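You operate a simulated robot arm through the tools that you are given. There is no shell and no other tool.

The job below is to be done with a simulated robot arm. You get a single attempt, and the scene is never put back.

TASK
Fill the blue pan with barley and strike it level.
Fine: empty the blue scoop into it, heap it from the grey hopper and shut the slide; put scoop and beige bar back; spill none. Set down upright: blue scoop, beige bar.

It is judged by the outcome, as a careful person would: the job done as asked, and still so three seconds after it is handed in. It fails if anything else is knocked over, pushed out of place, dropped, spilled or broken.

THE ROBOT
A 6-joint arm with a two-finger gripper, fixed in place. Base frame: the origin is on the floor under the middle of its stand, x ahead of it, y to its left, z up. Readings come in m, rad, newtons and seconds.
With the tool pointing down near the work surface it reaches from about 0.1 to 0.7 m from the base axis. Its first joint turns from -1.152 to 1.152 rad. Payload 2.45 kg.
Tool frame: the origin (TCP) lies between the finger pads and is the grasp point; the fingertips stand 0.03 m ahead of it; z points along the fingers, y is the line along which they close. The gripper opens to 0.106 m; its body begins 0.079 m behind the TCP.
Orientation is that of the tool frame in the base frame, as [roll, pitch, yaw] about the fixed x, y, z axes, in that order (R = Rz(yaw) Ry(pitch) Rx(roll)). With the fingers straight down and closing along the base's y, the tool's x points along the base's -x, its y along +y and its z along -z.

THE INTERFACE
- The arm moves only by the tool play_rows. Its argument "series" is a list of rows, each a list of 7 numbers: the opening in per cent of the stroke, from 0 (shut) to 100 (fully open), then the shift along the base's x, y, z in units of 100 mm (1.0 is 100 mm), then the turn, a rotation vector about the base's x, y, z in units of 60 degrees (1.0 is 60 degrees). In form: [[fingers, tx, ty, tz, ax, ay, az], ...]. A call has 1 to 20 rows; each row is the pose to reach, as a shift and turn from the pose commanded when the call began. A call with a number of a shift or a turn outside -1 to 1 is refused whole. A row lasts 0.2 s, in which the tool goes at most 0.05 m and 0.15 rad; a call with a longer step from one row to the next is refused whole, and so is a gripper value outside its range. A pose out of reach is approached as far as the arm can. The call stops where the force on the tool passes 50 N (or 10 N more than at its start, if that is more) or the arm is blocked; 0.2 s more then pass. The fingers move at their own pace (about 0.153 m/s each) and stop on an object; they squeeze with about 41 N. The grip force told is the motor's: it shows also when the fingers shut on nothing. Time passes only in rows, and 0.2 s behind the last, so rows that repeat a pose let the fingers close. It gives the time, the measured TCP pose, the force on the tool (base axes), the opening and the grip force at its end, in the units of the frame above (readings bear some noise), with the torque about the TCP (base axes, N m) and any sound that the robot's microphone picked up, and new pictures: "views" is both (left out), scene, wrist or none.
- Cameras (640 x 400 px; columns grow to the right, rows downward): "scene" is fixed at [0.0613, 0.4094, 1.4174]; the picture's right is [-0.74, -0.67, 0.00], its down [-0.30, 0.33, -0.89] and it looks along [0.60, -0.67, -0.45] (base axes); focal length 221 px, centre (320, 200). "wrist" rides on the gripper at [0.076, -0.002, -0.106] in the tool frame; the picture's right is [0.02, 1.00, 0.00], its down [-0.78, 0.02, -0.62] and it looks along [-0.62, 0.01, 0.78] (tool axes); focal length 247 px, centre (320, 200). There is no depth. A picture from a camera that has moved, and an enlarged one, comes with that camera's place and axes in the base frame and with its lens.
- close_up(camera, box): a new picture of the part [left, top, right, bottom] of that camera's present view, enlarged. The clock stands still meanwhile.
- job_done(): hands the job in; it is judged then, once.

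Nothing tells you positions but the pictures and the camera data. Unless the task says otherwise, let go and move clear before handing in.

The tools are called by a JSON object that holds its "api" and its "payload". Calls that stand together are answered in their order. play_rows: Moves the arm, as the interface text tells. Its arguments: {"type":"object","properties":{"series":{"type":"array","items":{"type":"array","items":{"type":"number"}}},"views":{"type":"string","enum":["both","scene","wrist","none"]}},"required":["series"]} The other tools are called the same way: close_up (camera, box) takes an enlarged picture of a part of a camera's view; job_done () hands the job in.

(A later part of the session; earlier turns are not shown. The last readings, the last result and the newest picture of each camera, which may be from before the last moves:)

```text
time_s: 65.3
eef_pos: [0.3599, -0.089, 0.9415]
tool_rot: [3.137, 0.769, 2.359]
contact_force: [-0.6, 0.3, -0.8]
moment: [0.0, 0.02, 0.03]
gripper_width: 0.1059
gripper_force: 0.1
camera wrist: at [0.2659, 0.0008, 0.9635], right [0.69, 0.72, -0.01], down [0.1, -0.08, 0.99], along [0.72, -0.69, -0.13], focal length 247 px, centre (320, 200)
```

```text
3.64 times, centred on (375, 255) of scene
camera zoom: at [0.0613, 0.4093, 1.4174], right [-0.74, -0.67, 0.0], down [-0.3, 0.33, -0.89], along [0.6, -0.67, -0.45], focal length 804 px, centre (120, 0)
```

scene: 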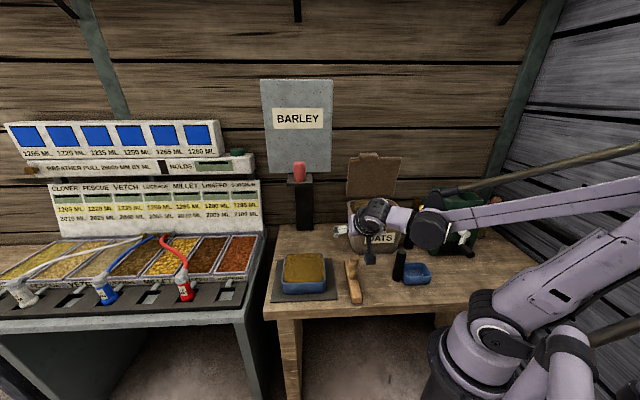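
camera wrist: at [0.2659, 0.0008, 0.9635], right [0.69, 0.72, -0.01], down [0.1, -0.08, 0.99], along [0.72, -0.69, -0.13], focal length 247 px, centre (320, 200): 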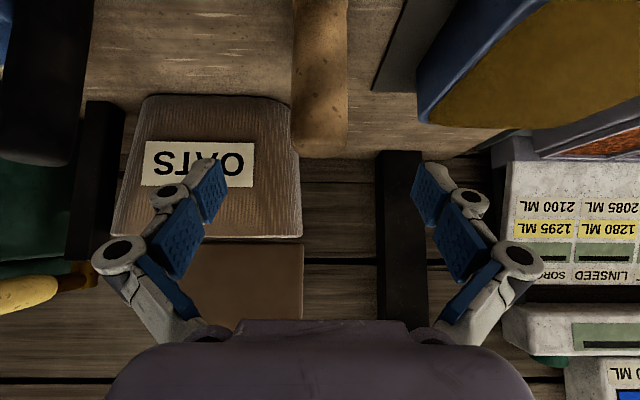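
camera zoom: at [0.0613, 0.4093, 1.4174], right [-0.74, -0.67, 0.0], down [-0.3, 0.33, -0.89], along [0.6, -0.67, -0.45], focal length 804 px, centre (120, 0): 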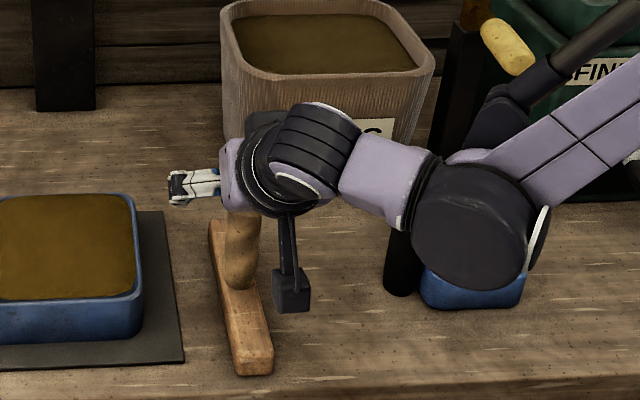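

The bar's handle is centred between the fingers. I'll lower 4.5 cm and grip it.

{"api": "play_rows", "payload": {"series": [[100, 0, 0, -0.2, 0, 0, 0], [100, 0, 0, -0.4, 0, 0, 0], [100, 0, 0, -0.45, 0, 0, 0]], "views": "wrist"}}

{"api": "play_rows", "payload": {"series": [[60, 0, 0, 0, 0, 0, 0], [20, 0, 0, 0, 0, 0, 0], [0, 0, 0, 0, 0, 0, 0], [0, 0, 0, 0, 0, 0, 0]], "views": "both"}}

{"api": "close_up", "payload": {"camera": "scene", "box": [310, 200, 440, 310]}}

```text
time_s: 66.1
eef_pos: [0.3586, -0.0894, 0.8961]
tool_rot: [3.136, 0.764, 2.361]
contact_force: [1.1, 0.2, 0.2]
moment: [0.02, -0.02, 0.04]
gripper_width: 0.1059
gripper_force: 0.1
camera wrist: at [0.2661, 0.001, 0.9207], right [0.69, 0.72, -0.01], down [0.11, -0.09, 0.99], along [0.72, -0.69, -0.14], focal length 247 px, centre (320, 200)
```

wrist: 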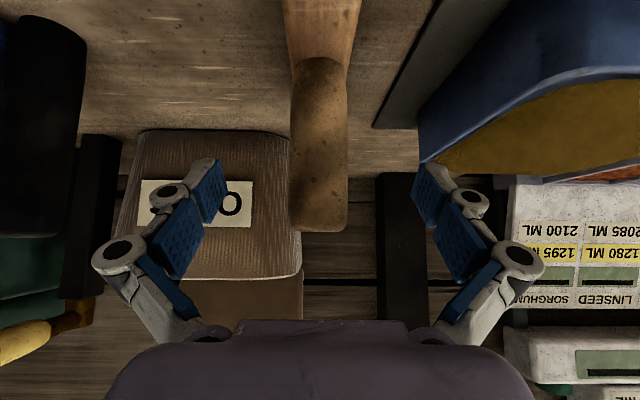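

```text
time_s: 67.1
eef_pos: [0.359, -0.0899, 0.8969]
tool_rot: [3.136, 0.764, 2.36]
contact_force: [-2.1, -0.7, 1.8]
moment: [-0.2, 0.01, -0.1]
gripper_width: 0.03
gripper_force: 41.7
camera wrist: at [0.2662, 0.0009, 0.9209], right [0.69, 0.72, -0.01], down [0.11, -0.09, 0.99], along [0.72, -0.69, -0.14], focal length 247 px, centre (320, 200)
```

scene: 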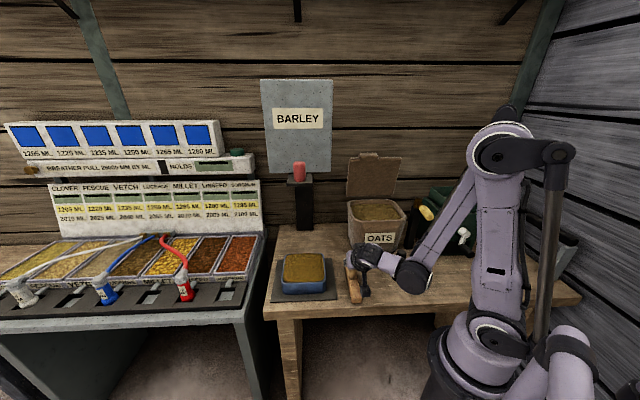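
wrist: 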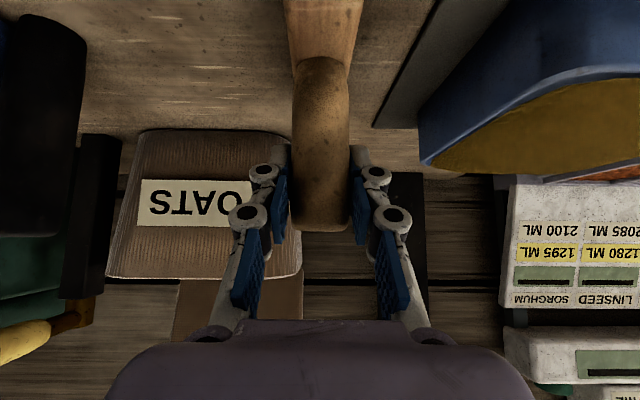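

```text
3.64 times, centred on (375, 255) of scene
camera zoom: at [0.0612, 0.4093, 1.4174], right [-0.74, -0.67, 0.0], down [-0.3, 0.33, -0.89], along [0.6, -0.67, -0.45], focal length 804 px, centre (120, 0)
```

zoom: 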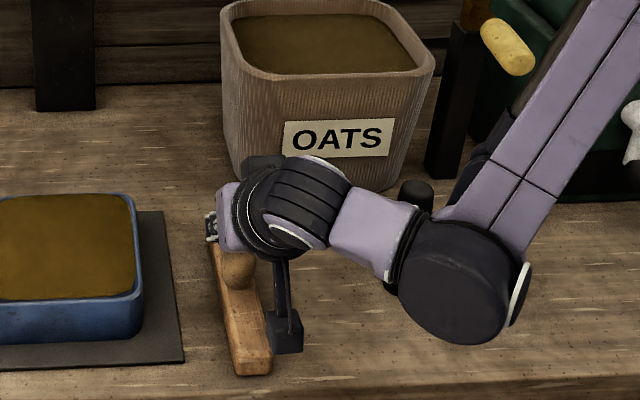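

The bar is gripped; its home pose is TCP (0.359, -0.0899, 0.8969). I'll lift it level and bring it over the pan's near-side wall.

{"api": "play_rows", "payload": {"series": [[0, 0, 0, 0.1, 0, 0, 0], [0, 0, 0, 0.3, 0, 0, 0], [0, 0, 0, 0.55, 0, 0, 0], [0, 0, 0, 0.75, 0, 0, 0], [0, 0, 0, 0.8, 0, 0, 0]], "views": "both"}}

{"api": "close_up", "payload": {"camera": "scene", "box": [310, 200, 440, 310]}}

```text
time_s: 68.3
eef_pos: [0.3605, -0.0894, 0.9756]
tool_rot: [3.135, 0.768, 2.358]
contact_force: [0.1, 0.3, -1.6]
moment: [0.03, 0.0, -0.02]
gripper_width: 0.0302
gripper_force: 41.2
camera wrist: at [0.266, 0.0012, 0.9991], right [0.69, 0.72, -0.01], down [0.1, -0.08, 0.99], along [0.72, -0.69, -0.13], focal length 247 px, centre (320, 200)
```

scene: 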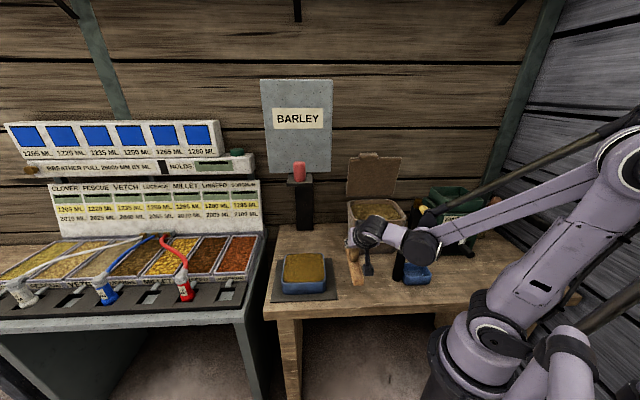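
wrist: 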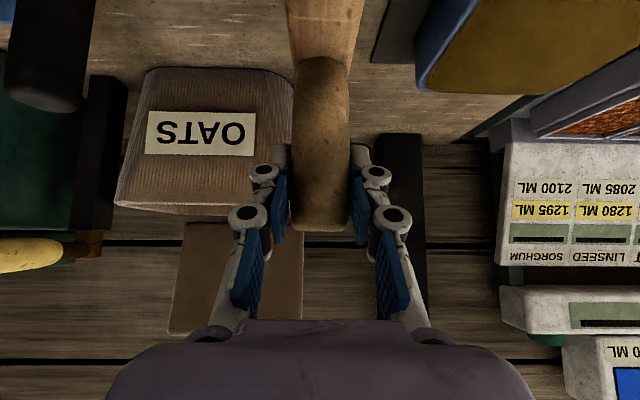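

```text
3.64 times, centred on (375, 255) of scene
camera zoom: at [0.0613, 0.4093, 1.4174], right [-0.74, -0.67, 0.0], down [-0.3, 0.33, -0.89], along [0.6, -0.67, -0.45], focal length 804 px, centre (120, 0)
```

zoom: 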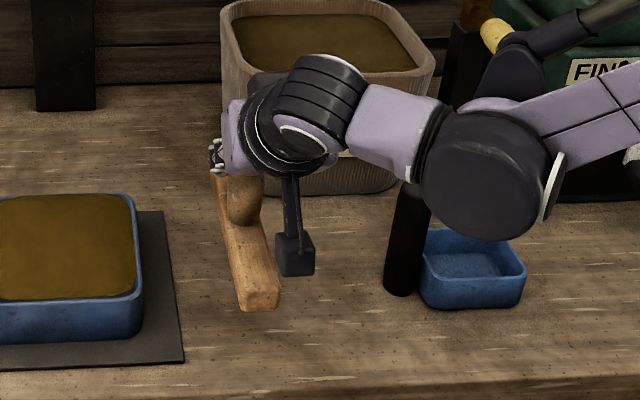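

{"api": "play_rows", "payload": {"series": [[0, 0.12, 0.08, 0, 0, 0, 0], [0, 0.32, 0.21, 0, 0, 0, 0], [0, 0.55, 0.36, 0, 0, 0, 0], [0, 0.7, 0.46, 0, 0, 0, 0], [0, 0.76, 0.5, 0, 0, 0, 0], [0, 0.76, 0.5, -0.1, 0, 0, 0]], "views": "both"}}

{"api": "close_up", "payload": {"camera": "scene", "box": [260, 210, 390, 310]}}

{"api": "close_up", "payload": {"camera": "wrist", "box": [220, 0, 540, 200]}}

```text
time_s: 69.7
eef_pos: [0.436, -0.0396, 0.9654]
tool_rot: [3.134, 0.767, 2.359]
contact_force: [-0.2, 0.1, -3.0]
moment: [-0.02, 0.0, 0.04]
gripper_width: 0.0299
gripper_force: 40.8
camera wrist: at [0.3421, 0.0514, 0.9888], right [0.69, 0.72, -0.01], down [0.1, -0.08, 0.99], along [0.72, -0.69, -0.13], focal length 247 px, centre (320, 200)
```

scene: 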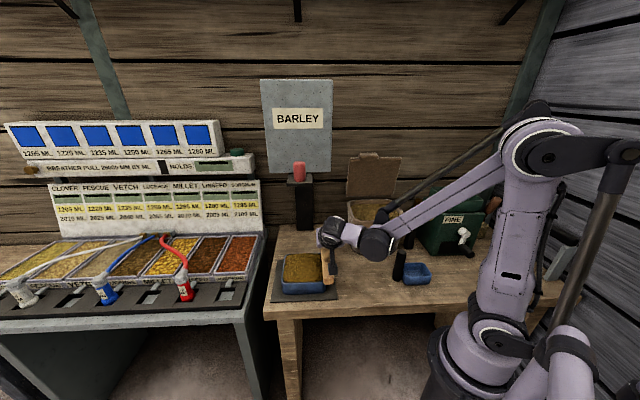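
wrist: 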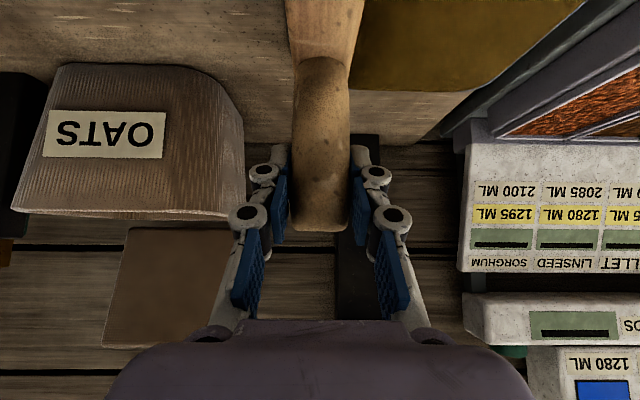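

```text
4.00 times, centred on (325, 260) of scene
camera zoom: at [0.0613, 0.4094, 1.4174], right [-0.74, -0.67, 0.0], down [-0.3, 0.33, -0.89], along [0.6, -0.67, -0.45], focal length 884 px, centre (300, -40)
```

zoom: 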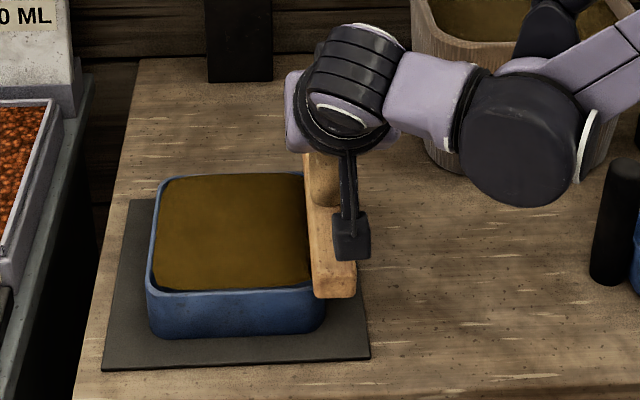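

```text
2.00 times, centred on (380, 100) of wrist
camera zoom: at [0.3421, 0.0514, 0.9888], right [0.69, 0.72, -0.01], down [0.1, -0.08, 0.99], along [0.72, -0.69, -0.13], focal length 494 px, centre (200, 400)
```

zoom: 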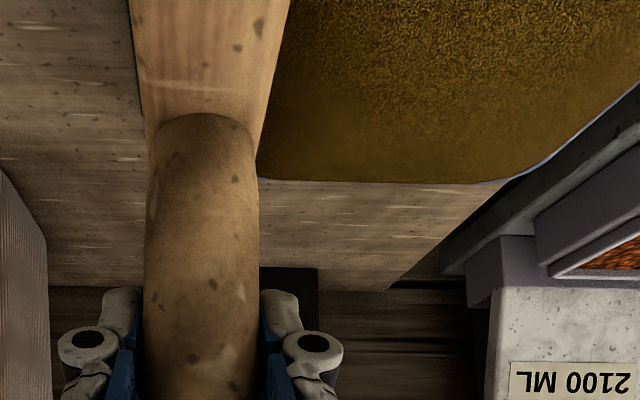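

The bar is just above the pan's right-hand wall and parallel to it. I'll shift slightly inward and feel for the rim.

{"api": "play_rows", "payload": {"series": [[0, 0.03, 0.03, -0.03, 0, 0, 0], [0, 0.055, 0.055, -0.08, 0, 0, 0], [0, 0.055, 0.055, -0.12, 0, 0, 0]], "views": "none"}}

{"api": "play_rows", "payload": {"series": [[0, 0, 0, -0.015, 0, 0, 0], [0, 0, 0, -0.025, 0, 0, 0]], "views": "none"}}

```text
time_s: 70.5
eef_pos: [0.441, -0.0331, 0.9533]
tool_rot: [3.136, 0.767, 2.358]
contact_force: [0.0, 0.4, -2.1]
moment: [0.01, 0.0, -0.01]
gripper_width: 0.0304
gripper_force: 41.0
```

```text
time_s: 71.1
eef_pos: [0.4412, -0.0337, 0.9518]
tool_rot: [3.136, 0.772, 2.362]
contact_force: [-1.7, 1.9, 19.9]
moment: [0.45, 0.55, -0.02]
gripper_width: 0.0299
gripper_force: 41.0
```

The bar touches the rim at TCP z ≈ 0.952. I'll ease to light contact and sweep slowly across the pan.

{"api": "play_rows", "payload": {"series": [[0, 0, 0, 0.006, 0.002, 0.002, 0], [0, 0.05, 0.05, 0.006, 0.003, 0.003, 0], [0, 0.11, 0.11, 0.006, 0.003, 0.003, 0], [0, 0.17, 0.17, 0.006, 0.003, 0.003, 0], [0, 0.23, 0.23, 0.006, 0.003, 0.003, 0]], "views": "scene"}}

{"api": "close_up", "payload": {"camera": "scene", "box": [260, 220, 370, 310]}}

```text
time_s: 72.3
eef_pos: [0.4639, -0.0114, 0.9524]
tool_rot: [3.136, 0.765, 2.362]
contact_force: [-5.0, -5.2, 17.1]
moment: [-0.36, 0.12, 0.06]
gripper_width: 0.0303
gripper_force: 41.1
```

scene: 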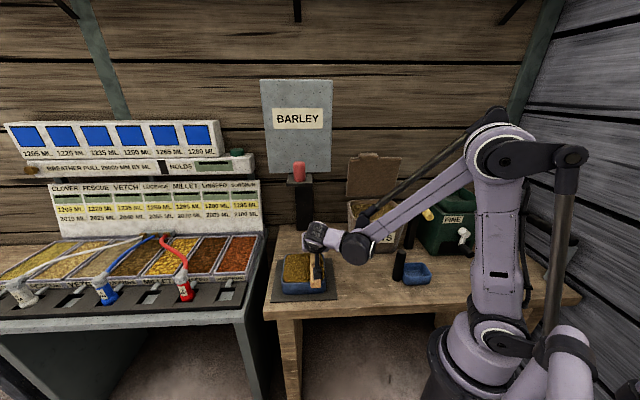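

```text
4.44 times, centred on (315, 265) of scene
camera zoom: at [0.0609, 0.4092, 1.4175], right [-0.74, -0.67, 0.0], down [-0.3, 0.33, -0.9], along [0.6, -0.67, -0.45], focal length 982 px, centre (342, -89)
```

zoom: 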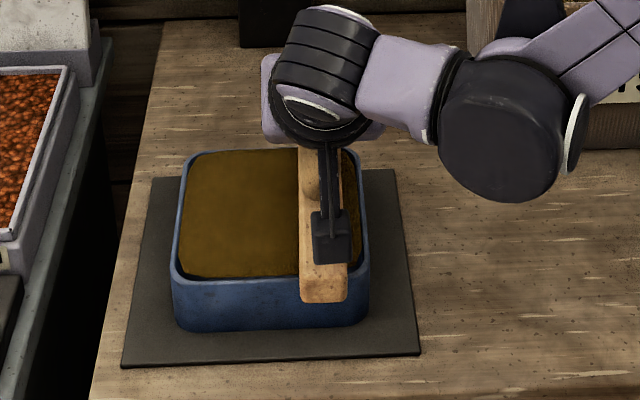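

{"api": "play_rows", "payload": {"series": [[0, 0.06, 0.06, 0.004, 0, 0, 0], [0, 0.12, 0.12, 0.004, 0, 0, 0], [0, 0.18, 0.18, 0.004, 0, 0, 0], [0, 0.24, 0.24, 0.004, 0, 0, 0], [0, 0.3, 0.3, 0.004, 0, 0, 0], [0, 0.36, 0.36, 0.004, 0, 0, 0], [0, 0.42, 0.42, 0.004, 0, 0, 0]], "views": "scene"}}

{"api": "close_up", "payload": {"camera": "scene", "box": [260, 220, 370, 310]}}

```text
time_s: 73.9
eef_pos: [0.5056, 0.0319, 0.9535]
tool_rot: [3.136, 0.764, 2.36]
contact_force: [0.3, 0.3, -2.5]
moment: [-0.01, -0.01, -0.02]
gripper_width: 0.0299
gripper_force: 41.1
```

scene: 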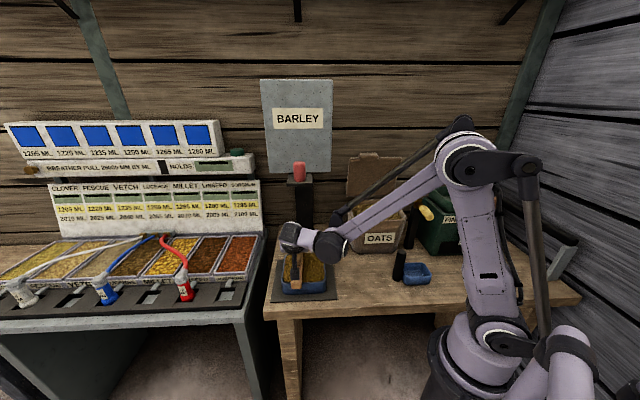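

```text
4.44 times, centred on (315, 265) of scene
camera zoom: at [0.0613, 0.4094, 1.4174], right [-0.74, -0.67, 0.0], down [-0.3, 0.33, -0.89], along [0.6, -0.67, -0.45], focal length 982 px, centre (342, -89)
```

zoom: 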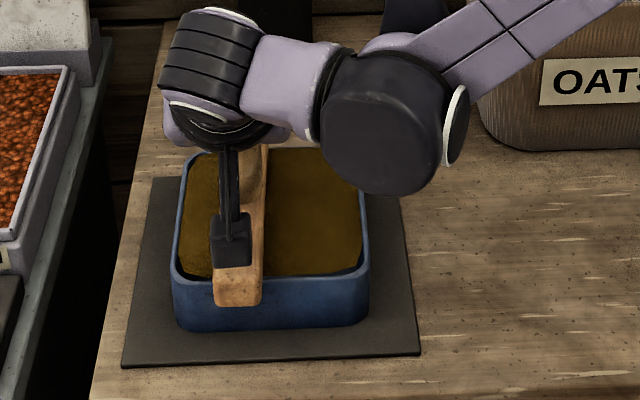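

The bar has drifted just off the rim. I'll lower it by about a millimetre to restore contact and finish the stroke to the far side.

{"api": "play_rows", "payload": {"series": [[0, 0, 0, -0.008, 0, 0, 0], [0, 0.03, 0.03, -0.01, 0, 0, 0]], "views": "none"}}

```text
time_s: 74.5
eef_pos: [0.5083, 0.0343, 0.9516]
tool_rot: [3.138, 0.766, 2.363]
contact_force: [-2.5, -4.1, 8.0]
moment: [0.27, 0.54, 0.24]
gripper_width: 0.03
gripper_force: 41.0
```

{"api": "play_rows", "payload": {"series": [[0, 0.06, 0.06, -0.002, 0, 0, 0], [0, 0.12, 0.12, -0.003, 0, 0, 0], [0, 0.18, 0.18, -0.004, 0, 0, 0], [0, 0.24, 0.24, -0.005, 0, 0, 0], [0, 0.3, 0.3, -0.006, 0, 0, 0]], "views": "scene"}}

{"api": "close_up", "payload": {"camera": "scene", "box": [260, 220, 370, 310]}}

```text
time_s: 75.7
eef_pos: [0.5387, 0.0645, 0.9503]
tool_rot: [3.136, 0.766, 2.361]
contact_force: [-4.7, -5.0, 18.8]
moment: [-0.54, 0.14, 0.03]
gripper_width: 0.0302
gripper_force: 40.5
```

scene: 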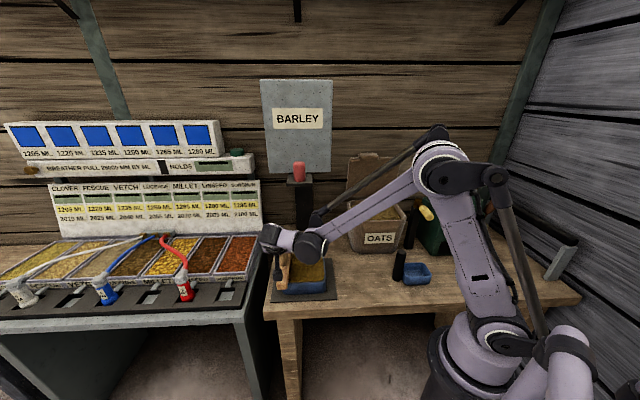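

```text
4.44 times, centred on (315, 265) of scene
camera zoom: at [0.0608, 0.4092, 1.4175], right [-0.74, -0.67, 0.0], down [-0.3, 0.33, -0.9], along [0.6, -0.67, -0.45], focal length 982 px, centre (342, -89)
```

zoom: 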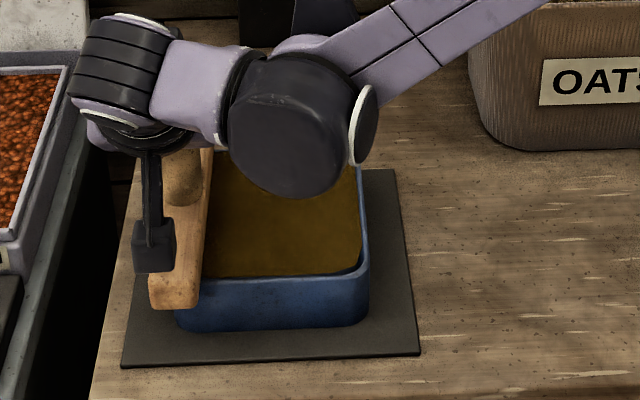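

{"api": "play_rows", "payload": {"series": [[0, 0.06, 0.06, 0.002, 0, 0, 0], [0, 0.12, 0.12, 0.004, 0, 0, 0], [0, 0.18, 0.18, 0.006, 0, 0, 0], [0, 0.21, 0.21, 0.03, 0, 0, 0], [0, 0.21, 0.21, 0.15, 0, 0, 0], [0, 0.21, 0.21, 0.35, 0, 0, 0]], "views": "both"}}

{"api": "close_up", "payload": {"camera": "scene", "box": [260, 220, 370, 310]}}

{"api": "close_up", "payload": {"camera": "wrist", "box": [100, 0, 420, 200]}}

```text
time_s: 77.1
eef_pos: [0.5601, 0.0862, 0.9857]
tool_rot: [3.136, 0.763, 2.358]
contact_force: [0.4, -0.1, -3.0]
moment: [0.01, 0.05, 0.0]
gripper_width: 0.0303
gripper_force: 40.6
camera wrist: at [0.4666, 0.1761, 1.0101], right [0.69, 0.72, -0.01], down [0.11, -0.09, 0.99], along [0.72, -0.68, -0.14], focal length 247 px, centre (320, 200)
```

scene: 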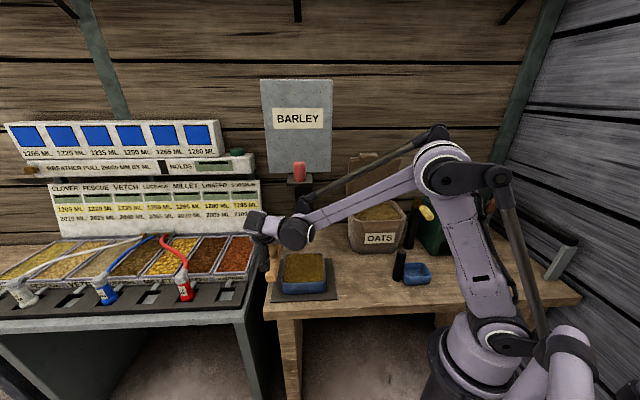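
wrist: 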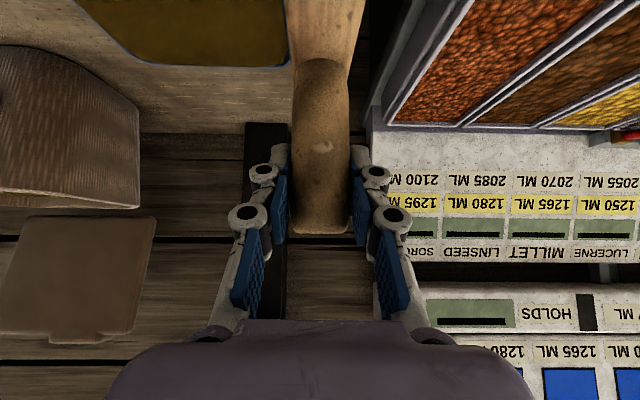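

```text
4.44 times, centred on (315, 265) of scene
camera zoom: at [0.0613, 0.4094, 1.4174], right [-0.74, -0.67, 0.0], down [-0.3, 0.33, -0.89], along [0.6, -0.67, -0.45], focal length 982 px, centre (342, -89)
```

zoom: 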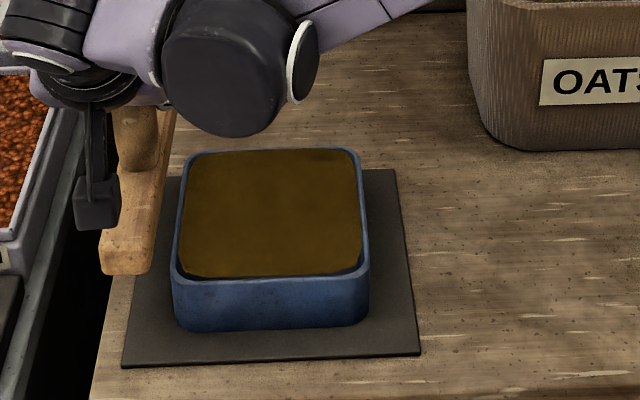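

```text
2.00 times, centred on (260, 100) of wrist
camera zoom: at [0.4666, 0.1761, 1.0101], right [0.69, 0.72, -0.01], down [0.11, -0.09, 0.99], along [0.72, -0.68, -0.14], focal length 494 px, centre (440, 400)
```

zoom: 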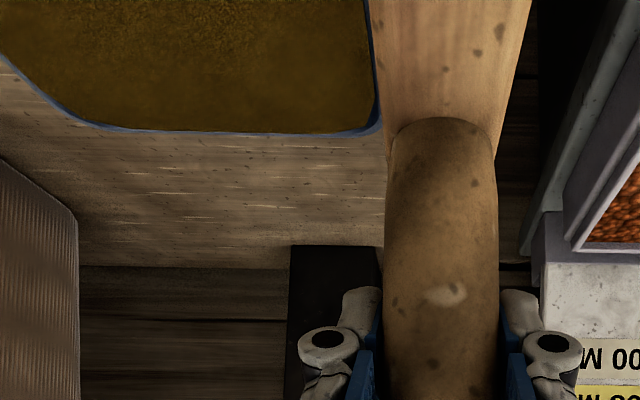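

{"api": "close_up", "payload": {"camera": "scene", "box": [283, 245, 331, 300]}}

{"api": "close_up", "payload": {"camera": "wrist", "box": [60, 0, 320, 90]}}

```text
7.27 times, centred on (307, 272) of scene
camera zoom: at [0.0613, 0.4094, 1.4174], right [-0.74, -0.67, 0.0], down [-0.3, 0.33, -0.89], along [0.6, -0.67, -0.45], focal length 1607 px, centre (414, -327)
```

zoom: 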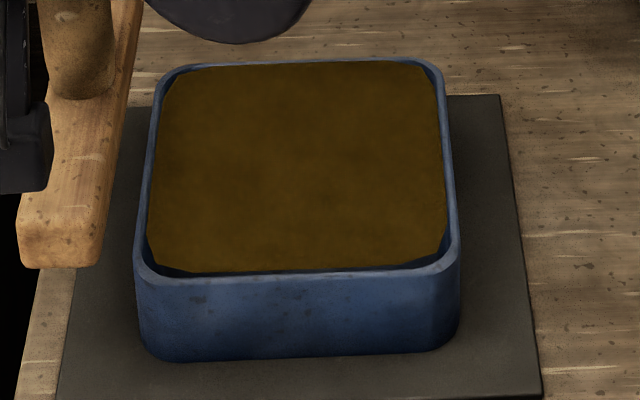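

```text
2.46 times, centred on (190, 45) of wrist
camera zoom: at [0.4666, 0.1761, 1.0101], right [0.69, 0.72, -0.01], down [0.11, -0.09, 0.99], along [0.72, -0.68, -0.14], focal length 608 px, centre (640, 582)
```

zoom: 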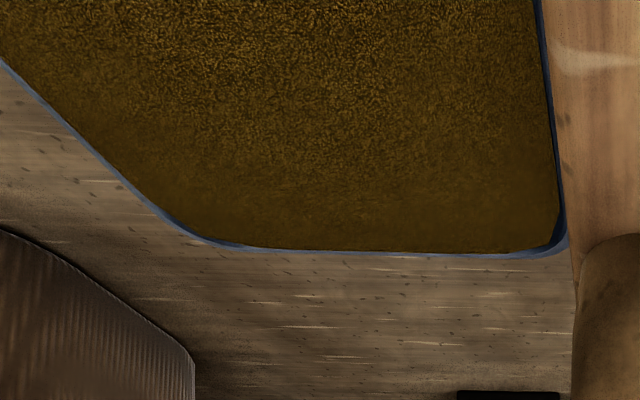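

The stroke left it level with nothing spilled on the mat. For a clean finish I'll make one return pass in light contact, first setting the bar on the far wall.

{"api": "play_rows", "payload": {"series": [[0, -0.1, -0.1, -0.1, 0, 0, 0], [0, -0.15, -0.15, -0.22, 0, 0, 0], [0, -0.15, -0.15, -0.3, 0, 0, 0]], "views": "none"}}

{"api": "play_rows", "payload": {"series": [[0, 0, 0, -0.02, 0, 0, 0], [0, 0, 0, -0.035, 0, 0, 0]], "views": "none"}}

```text
time_s: 77.9
eef_pos: [0.5446, 0.0713, 0.9561]
tool_rot: [3.137, 0.762, 2.36]
contact_force: [0.3, -0.2, -3.4]
moment: [0.02, 0.0, -0.01]
gripper_width: 0.0302
gripper_force: 40.7
```

```text
time_s: 78.5
eef_pos: [0.5435, 0.071, 0.9522]
tool_rot: [3.137, 0.763, 2.359]
contact_force: [-0.5, -0.6, -2.4]
moment: [-0.02, 0.03, -0.02]
gripper_width: 0.0301
gripper_force: 40.9
```

{"api": "play_rows", "payload": {"series": [[0, 0, 0, -0.008, 0, 0, 0], [0, -0.02, -0.02, -0.012, 0, 0, 0]], "views": "none"}}

```text
time_s: 79.1
eef_pos: [0.5435, 0.0689, 0.9519]
tool_rot: [3.132, 0.764, 2.36]
contact_force: [2.7, 3.4, 7.7]
moment: [0.43, 0.18, -0.16]
gripper_width: 0.0301
gripper_force: 40.9
```

{"api": "play_rows", "payload": {"series": [[0, -0.06, -0.06, 0, 0, 0, 0], [0, -0.12, -0.12, 0, 0, 0, 0], [0, -0.18, -0.18, 0, 0, 0, 0], [0, -0.24, -0.24, 0, 0, 0, 0], [0, -0.3, -0.3, 0, 0, 0, 0], [0, -0.36, -0.36, 0, 0, 0, 0], [0, -0.42, -0.42, 0, 0, 0, 0], [0, -0.48, -0.48, 0, 0, 0, 0]], "views": "scene"}}

{"api": "close_up", "payload": {"camera": "scene", "box": [260, 220, 370, 310]}}

```text
time_s: 80.9
eef_pos: [0.4955, 0.0203, 0.9512]
tool_rot: [3.134, 0.762, 2.359]
contact_force: [3.9, 4.6, 15.8]
moment: [-0.05, -0.43, 0.09]
gripper_width: 0.0301
gripper_force: 40.6
```

scene: 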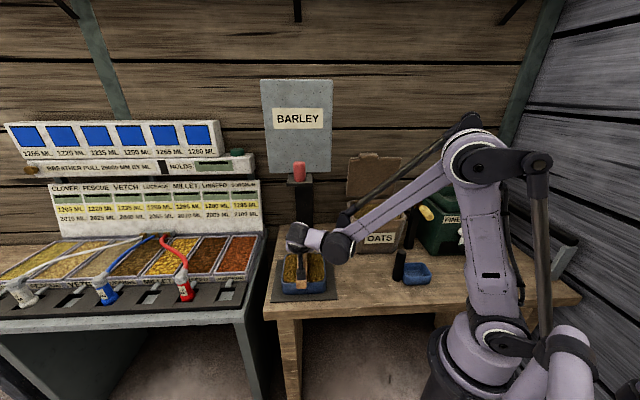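

```text
4.44 times, centred on (315, 265) of scene
camera zoom: at [0.0611, 0.4095, 1.4174], right [-0.74, -0.67, 0.0], down [-0.3, 0.33, -0.9], along [0.6, -0.67, -0.45], focal length 982 px, centre (342, -89)
```

zoom: 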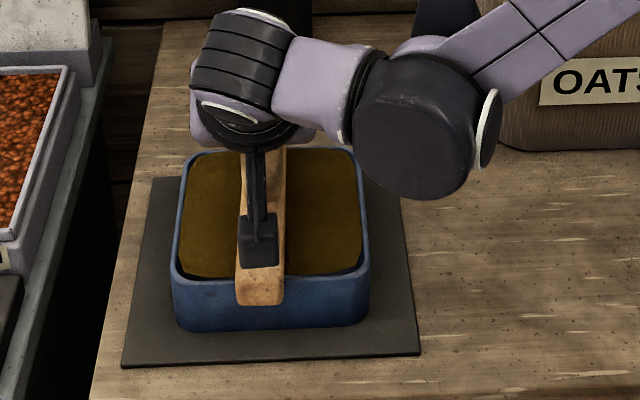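

{"api": "play_rows", "payload": {"series": [[0, -0.06, -0.06, 0.003, 0, 0, 0], [0, -0.12, -0.12, 0.003, 0, 0, 0], [0, -0.18, -0.18, 0.004, 0, 0, 0], [0, -0.24, -0.24, 0.004, 0, 0, 0], [0, -0.3, -0.3, 0.005, 0, 0, 0], [0, -0.36, -0.36, 0.005, 0, 0, 0], [0, -0.42, -0.42, 0.005, 0, 0, 0], [0, -0.48, -0.48, 0.006, 0, 0, 0], [0, -0.54, -0.54, 0.006, 0, 0, 0]], "views": "scene"}}

{"api": "close_up", "payload": {"camera": "scene", "box": [260, 220, 370, 310]}}

```text
time_s: 82.9
eef_pos: [0.4396, -0.0337, 0.9521]
tool_rot: [3.135, 0.762, 2.36]
contact_force: [0.1, -1.0, -2.0]
moment: [0.0, -0.01, 0.01]
gripper_width: 0.0302
gripper_force: 40.8
```

scene: 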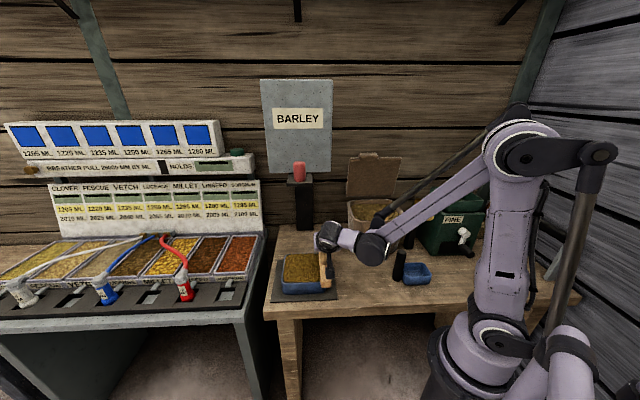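

```text
4.44 times, centred on (315, 265) of scene
camera zoom: at [0.0613, 0.4093, 1.4174], right [-0.74, -0.67, 0.0], down [-0.3, 0.33, -0.89], along [0.6, -0.67, -0.45], focal length 982 px, centre (342, -89)
```

zoom: 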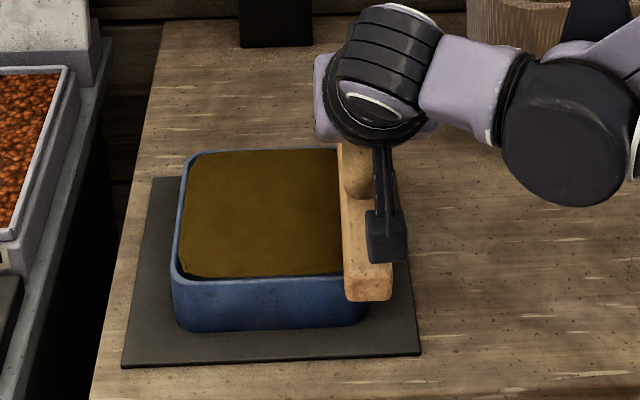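

Return pass done. I'll lift the bar clear and inspect the surface.

{"api": "play_rows", "payload": {"series": [[0, 0, 0, 0.1, 0, 0, 0], [0, -0.05, -0.05, 0.3, 0, 0, 0], [0, -0.25, -0.2, 0.35, 0, 0, 0], [0, -0.45, -0.35, 0.35, 0, 0, 0], [0, -0.6, -0.45, 0.35, 0, 0, 0]], "views": "both"}}

{"api": "close_up", "payload": {"camera": "scene", "box": [283, 245, 331, 300]}}

{"api": "close_up", "payload": {"camera": "scene", "box": [260, 220, 420, 320]}}

{"api": "close_up", "payload": {"camera": "wrist", "box": [340, 0, 640, 160]}}

```text
time_s: 84.1
eef_pos: [0.3798, -0.0785, 0.9866]
tool_rot: [3.135, 0.763, 2.36]
contact_force: [0.0, -0.6, -2.5]
moment: [0.02, -0.03, -0.02]
gripper_width: 0.0301
gripper_force: 41.4
camera wrist: at [0.287, 0.0117, 1.0104], right [0.69, 0.72, -0.01], down [0.11, -0.09, 0.99], along [0.72, -0.68, -0.14], focal length 247 px, centre (320, 200)
```

scene: 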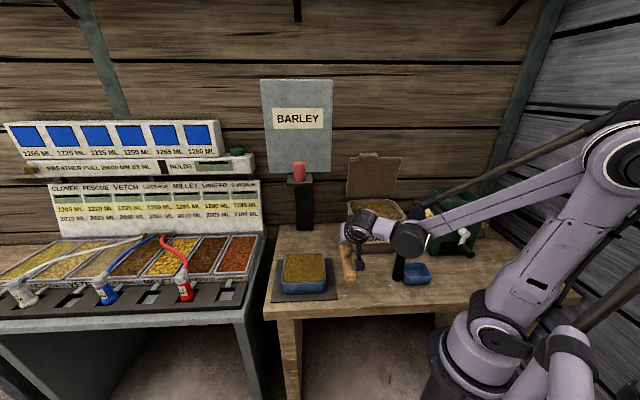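
wrist: 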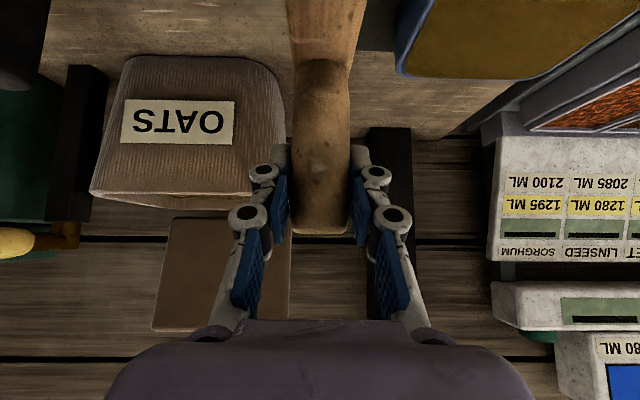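

```text
7.27 times, centred on (307, 272) of scene
camera zoom: at [0.0613, 0.4093, 1.4174], right [-0.74, -0.67, 0.0], down [-0.3, 0.33, -0.89], along [0.6, -0.67, -0.45], focal length 1607 px, centre (414, -327)
```

zoom: 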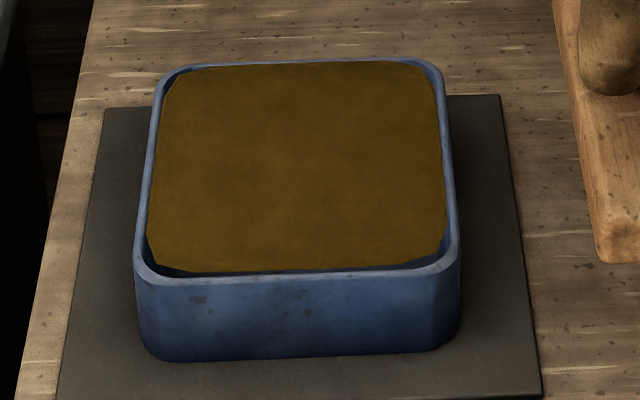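

```text
4.00 times, centred on (340, 270) of scene
camera zoom: at [0.0613, 0.4093, 1.4174], right [-0.74, -0.67, 0.0], down [-0.3, 0.33, -0.89], along [0.6, -0.67, -0.45], focal length 884 px, centre (240, -80)
```

zoom: 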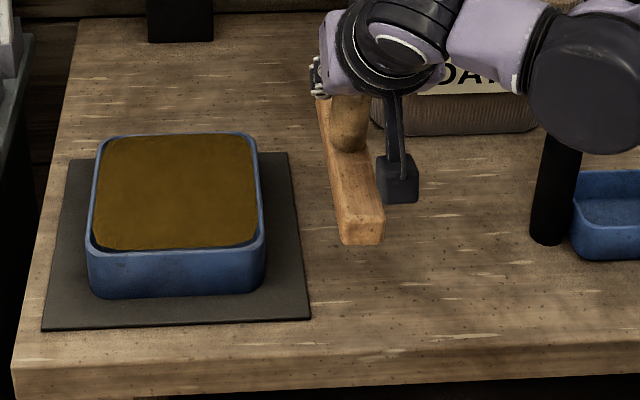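

```text
2.13 times, centred on (490, 80) of wrist
camera zoom: at [0.287, 0.0117, 1.0104], right [0.69, 0.72, -0.01], down [0.11, -0.09, 0.99], along [0.72, -0.68, -0.14], focal length 527 px, centre (-43, 456)
```

zoom: 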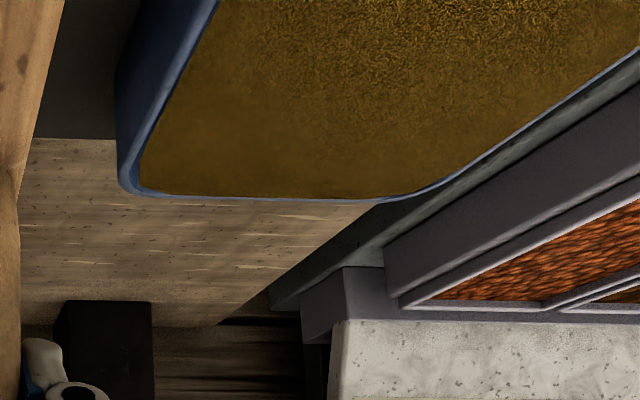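

The surface is flush with the rim all round and the mat and bench are clean. I'll put the bar back at its home spot.

{"api": "play_rows", "payload": {"series": [[0, -0.1, -0.06, 0, 0, 0, 0], [0, -0.205, -0.11, 0, 0, 0, 0], [0, -0.205, -0.11, -0.2, 0, 0, 0], [0, -0.205, -0.11, -0.45, 0, 0, 0], [0, -0.205, -0.11, -0.7, 0, 0, 0], [0, -0.205, -0.11, -0.82, 0, 0, 0], [0, -0.205, -0.11, -0.85, 0, 0, 0]], "views": "none"}}

{"api": "play_rows", "payload": {"series": [[0, 0, 0, -0.02, 0, 0, 0], [0, 0, 0, -0.035, 0, 0, 0]], "views": "none"}}

```text
time_s: 85.7
eef_pos: [0.3598, -0.0894, 0.9012]
tool_rot: [3.138, 0.762, 2.36]
contact_force: [1.1, 0.8, -2.7]
moment: [-0.03, 0.01, -0.03]
gripper_width: 0.03
gripper_force: 40.8
```

```text
time_s: 86.3
eef_pos: [0.3605, -0.0903, 0.898]
tool_rot: [3.136, 0.762, 2.359]
contact_force: [-0.8, -0.1, -3.1]
moment: [-0.01, 0.0, 0.01]
gripper_width: 0.0302
gripper_force: 40.9
```

{"api": "play_rows", "payload": {"series": [[0, -0.005, 0, -0.01, 0, 0, 0], [0, -0.005, 0, -0.016, 0, 0, 0]], "views": "both"}}

{"api": "close_up", "payload": {"camera": "scene", "box": [310, 200, 440, 310]}}

```text
time_s: 86.9
eef_pos: [0.3607, -0.0894, 0.8969]
tool_rot: [3.135, 0.764, 2.36]
contact_force: [0.0, 0.5, -2.7]
moment: [-0.02, -0.01, 0.0]
gripper_width: 0.0297
gripper_force: 41.0
camera wrist: at [0.2666, 0.0011, 0.9207], right [0.69, 0.72, -0.01], down [0.11, -0.09, 0.99], along [0.72, -0.68, -0.14], focal length 247 px, centre (320, 200)
```

scene: 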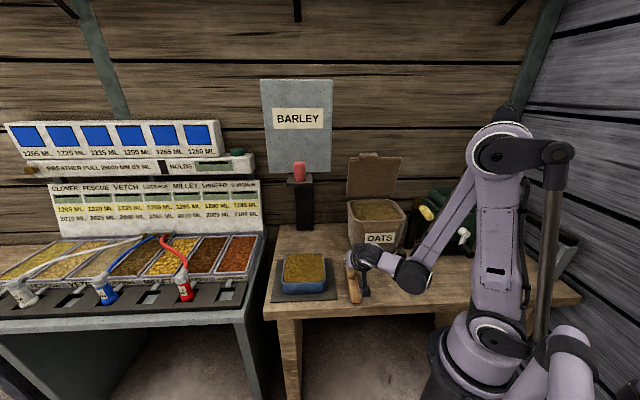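
wrist: 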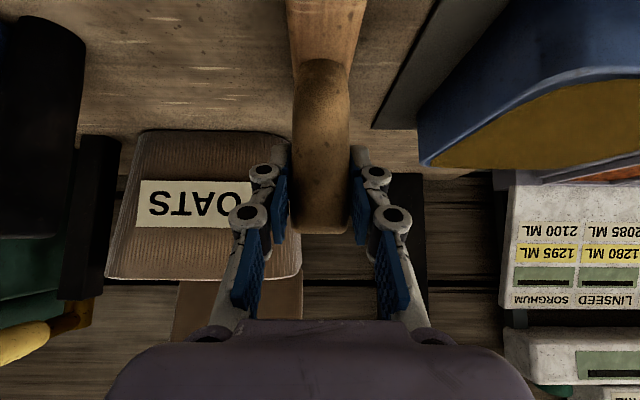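

```text
3.64 times, centred on (375, 255) of scene
camera zoom: at [0.0613, 0.4093, 1.4174], right [-0.74, -0.67, 0.0], down [-0.3, 0.33, -0.89], along [0.6, -0.67, -0.45], focal length 804 px, centre (120, 0)
```

zoom: 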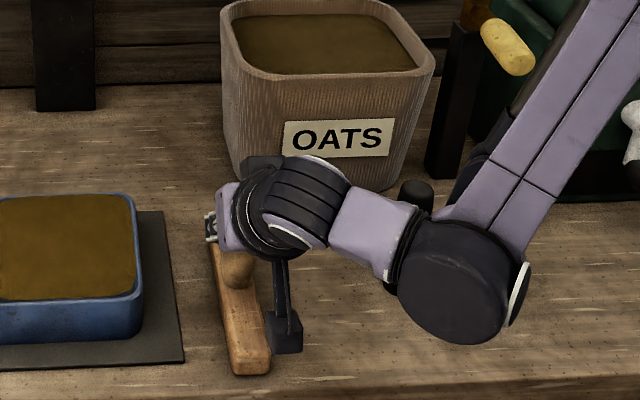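

{"api": "play_rows", "payload": {"series": [[0, 0, 0, -0.008, 0, 0, 0], [0, 0, 0, -0.014, 0, 0, 0]], "views": "none"}}

```text
time_s: 87.5
eef_pos: [0.3596, -0.0892, 0.8969]
tool_rot: [3.136, 0.759, 2.359]
contact_force: [-0.2, -0.3, -2.8]
moment: [0.05, -0.05, 0.01]
gripper_width: 0.0303
gripper_force: 41.3
```

{"api": "play_rows", "payload": {"series": [[0, 0, 0, -0.008, 0, 0, 0], [0, 0, 0, -0.014, 0, 0, 0]], "views": "none"}}

```text
time_s: 88.1
eef_pos: [0.3614, -0.0883, 0.8975]
tool_rot: [3.136, 0.763, 2.359]
contact_force: [-0.3, 0.3, -3.0]
moment: [-0.06, 0.01, 0.01]
gripper_width: 0.0303
gripper_force: 41.0
```

{"api": "play_rows", "payload": {"series": [[0, 0, 0, -0.015, 0, 0, 0], [0, 0, 0, -0.025, 0, 0, 0]], "views": "wrist"}}

```text
time_s: 88.7
eef_pos: [0.3605, -0.0887, 0.8963]
tool_rot: [3.137, 0.761, 2.36]
contact_force: [-0.6, -1.1, -2.4]
moment: [-0.01, 0.0, 0.02]
gripper_width: 0.03
gripper_force: 40.5
out of reach, approached as far as the arm can: row 1, 2
camera wrist: at [0.2672, 0.0012, 0.9205], right [0.69, 0.72, -0.01], down [0.11, -0.09, 0.99], along [0.72, -0.68, -0.14], focal length 247 px, centre (320, 200)
```

wrist: 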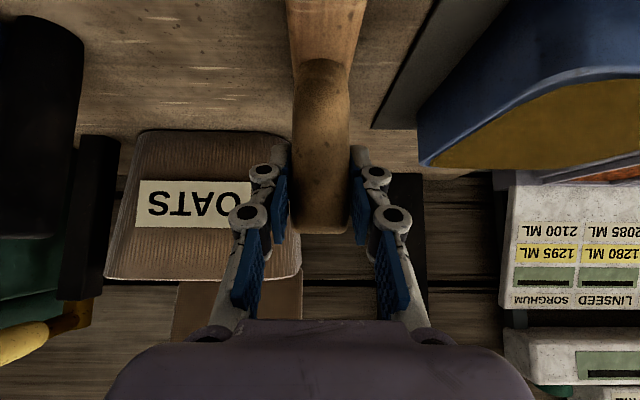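

The arm's reach limit stops me a millimetre or two above the bench here. I'll shift a few millimetres outward, where it can go lower, and set the bar down properly.

{"api": "play_rows", "payload": {"series": [[0, 0.03, -0.01, -0.005, 0, 0, 0], [0, 0.05, -0.02, -0.015, 0, 0, 0], [0, 0.05, -0.02, -0.025, 0, 0, 0]], "views": "none"}}

```text
time_s: 89.5
eef_pos: [0.3656, -0.0919, 0.8961]
tool_rot: [3.138, 0.763, 2.364]
contact_force: [-10.7, 6.9, 30.2]
moment: [-0.18, 0.03, 0.06]
gripper_width: 0.03
gripper_force: 41.2
```

The bar is down on the bench. I'll ease off and release.

{"api": "play_rows", "payload": {"series": [[0, 0, 0, 0.01, 0, 0, 0], [20, 0, 0, 0.01, 0, 0, 0], [60, 0, 0, 0.01, 0, 0, 0], [100, 0, 0, 0.01, 0, 0, 0]], "views": "both"}}

{"api": "close_up", "payload": {"camera": "scene", "box": [310, 200, 440, 310]}}

```text
time_s: 90.5
eef_pos: [0.366, -0.0916, 0.8952]
tool_rot: [3.134, 0.763, 2.359]
contact_force: [0.5, 0.1, -0.5]
moment: [0.0, -0.01, 0.02]
gripper_width: 0.1061
gripper_force: 0.0
camera wrist: at [0.2725, -0.0011, 0.9191], right [0.69, 0.72, -0.01], down [0.11, -0.09, 0.99], along [0.72, -0.69, -0.14], focal length 247 px, centre (320, 200)
```

scene: 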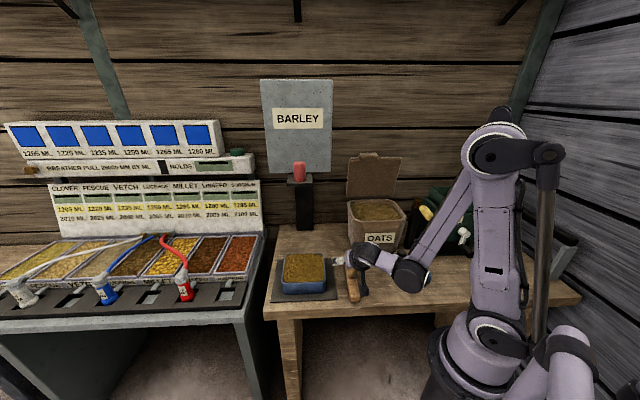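
wrist: 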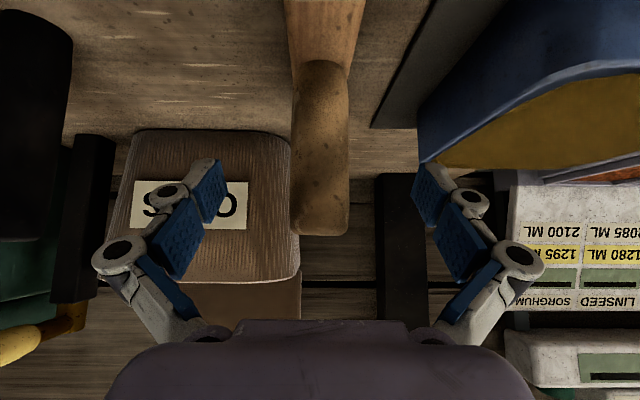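

```text
3.64 times, centred on (375, 255) of scene
camera zoom: at [0.0613, 0.4093, 1.4174], right [-0.74, -0.67, 0.0], down [-0.3, 0.33, -0.89], along [0.6, -0.67, -0.45], focal length 804 px, centre (120, 0)
```

zoom: 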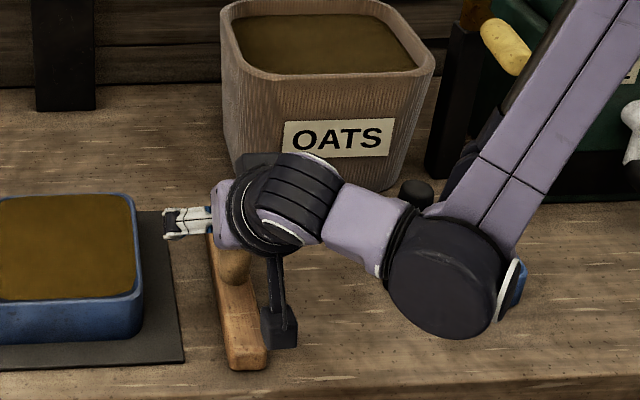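

Both tools are back. I'll rise straight up and do a final inspection of the pan, the slide and the bench.

{"api": "play_rows", "payload": {"series": [[100, 0, 0, 0.2, 0, 0, 0], [100, 0, 0, 0.5, 0, 0, 0], [100, 0, 0, 0.8, 0, 0, 0], [100, 0, 0, 1.0, 0, 0, 0]], "views": "none"}}

{"api": "play_rows", "payload": {"series": [[100, -0.15, 0.3, 0.3, 0.09, 0.09, 0], [100, -0.3, 0.6, 0.6, 0.18, 0.18, 0], [100, -0.4, 0.9, 0.9, 0.27, 0.27, 0], [100, -0.4, 1.0, 1.0, 0.36, 0.36, 0]], "views": "both"}}

{"api": "close_up", "payload": {"camera": "scene", "box": [260, 200, 460, 320]}}

```text
time_s: 91.5
eef_pos: [0.3655, -0.0917, 0.9956]
tool_rot: [3.136, 0.764, 2.36]
contact_force: [0.7, -0.2, 0.3]
moment: [0.01, -0.01, 0.03]
gripper_width: 0.106
gripper_force: 0.1
```

```text
time_s: 92.5
eef_pos: [0.324, 0.0092, 1.0942]
tool_rot: [3.132, 0.226, 2.36]
contact_force: [0.8, -0.1, -0.2]
moment: [0.03, 0.01, -0.03]
gripper_width: 0.106
gripper_force: 0.1
camera wrist: at [0.2526, 0.0777, 1.1814], right [0.69, 0.72, 0.0], down [0.45, -0.43, 0.78], along [0.57, -0.54, -0.62], focal length 247 px, centre (320, 200)
```

scene: 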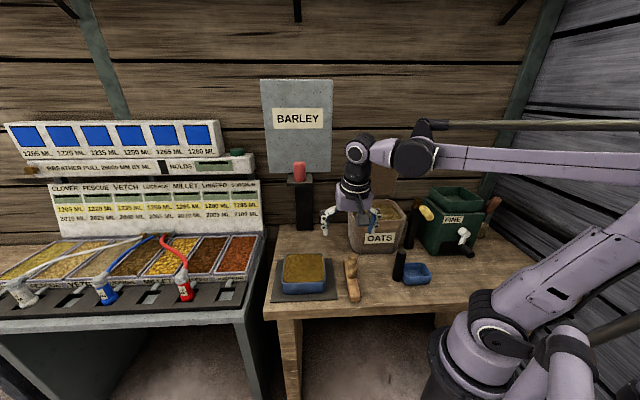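
wrist: 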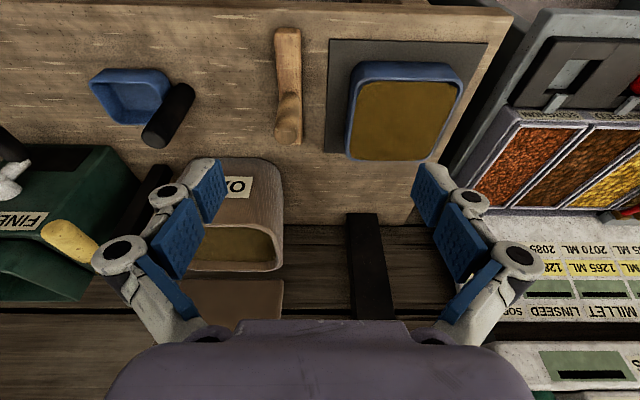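

```text
3.20 times, centred on (360, 260) of scene
camera zoom: at [0.0612, 0.4094, 1.4174], right [-0.74, -0.67, 0.0], down [-0.3, 0.33, -0.89], along [0.6, -0.67, -0.45], focal length 707 px, centre (192, 8)
```

zoom: 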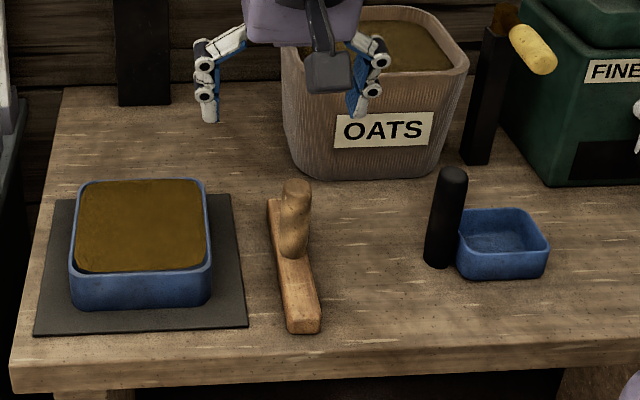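

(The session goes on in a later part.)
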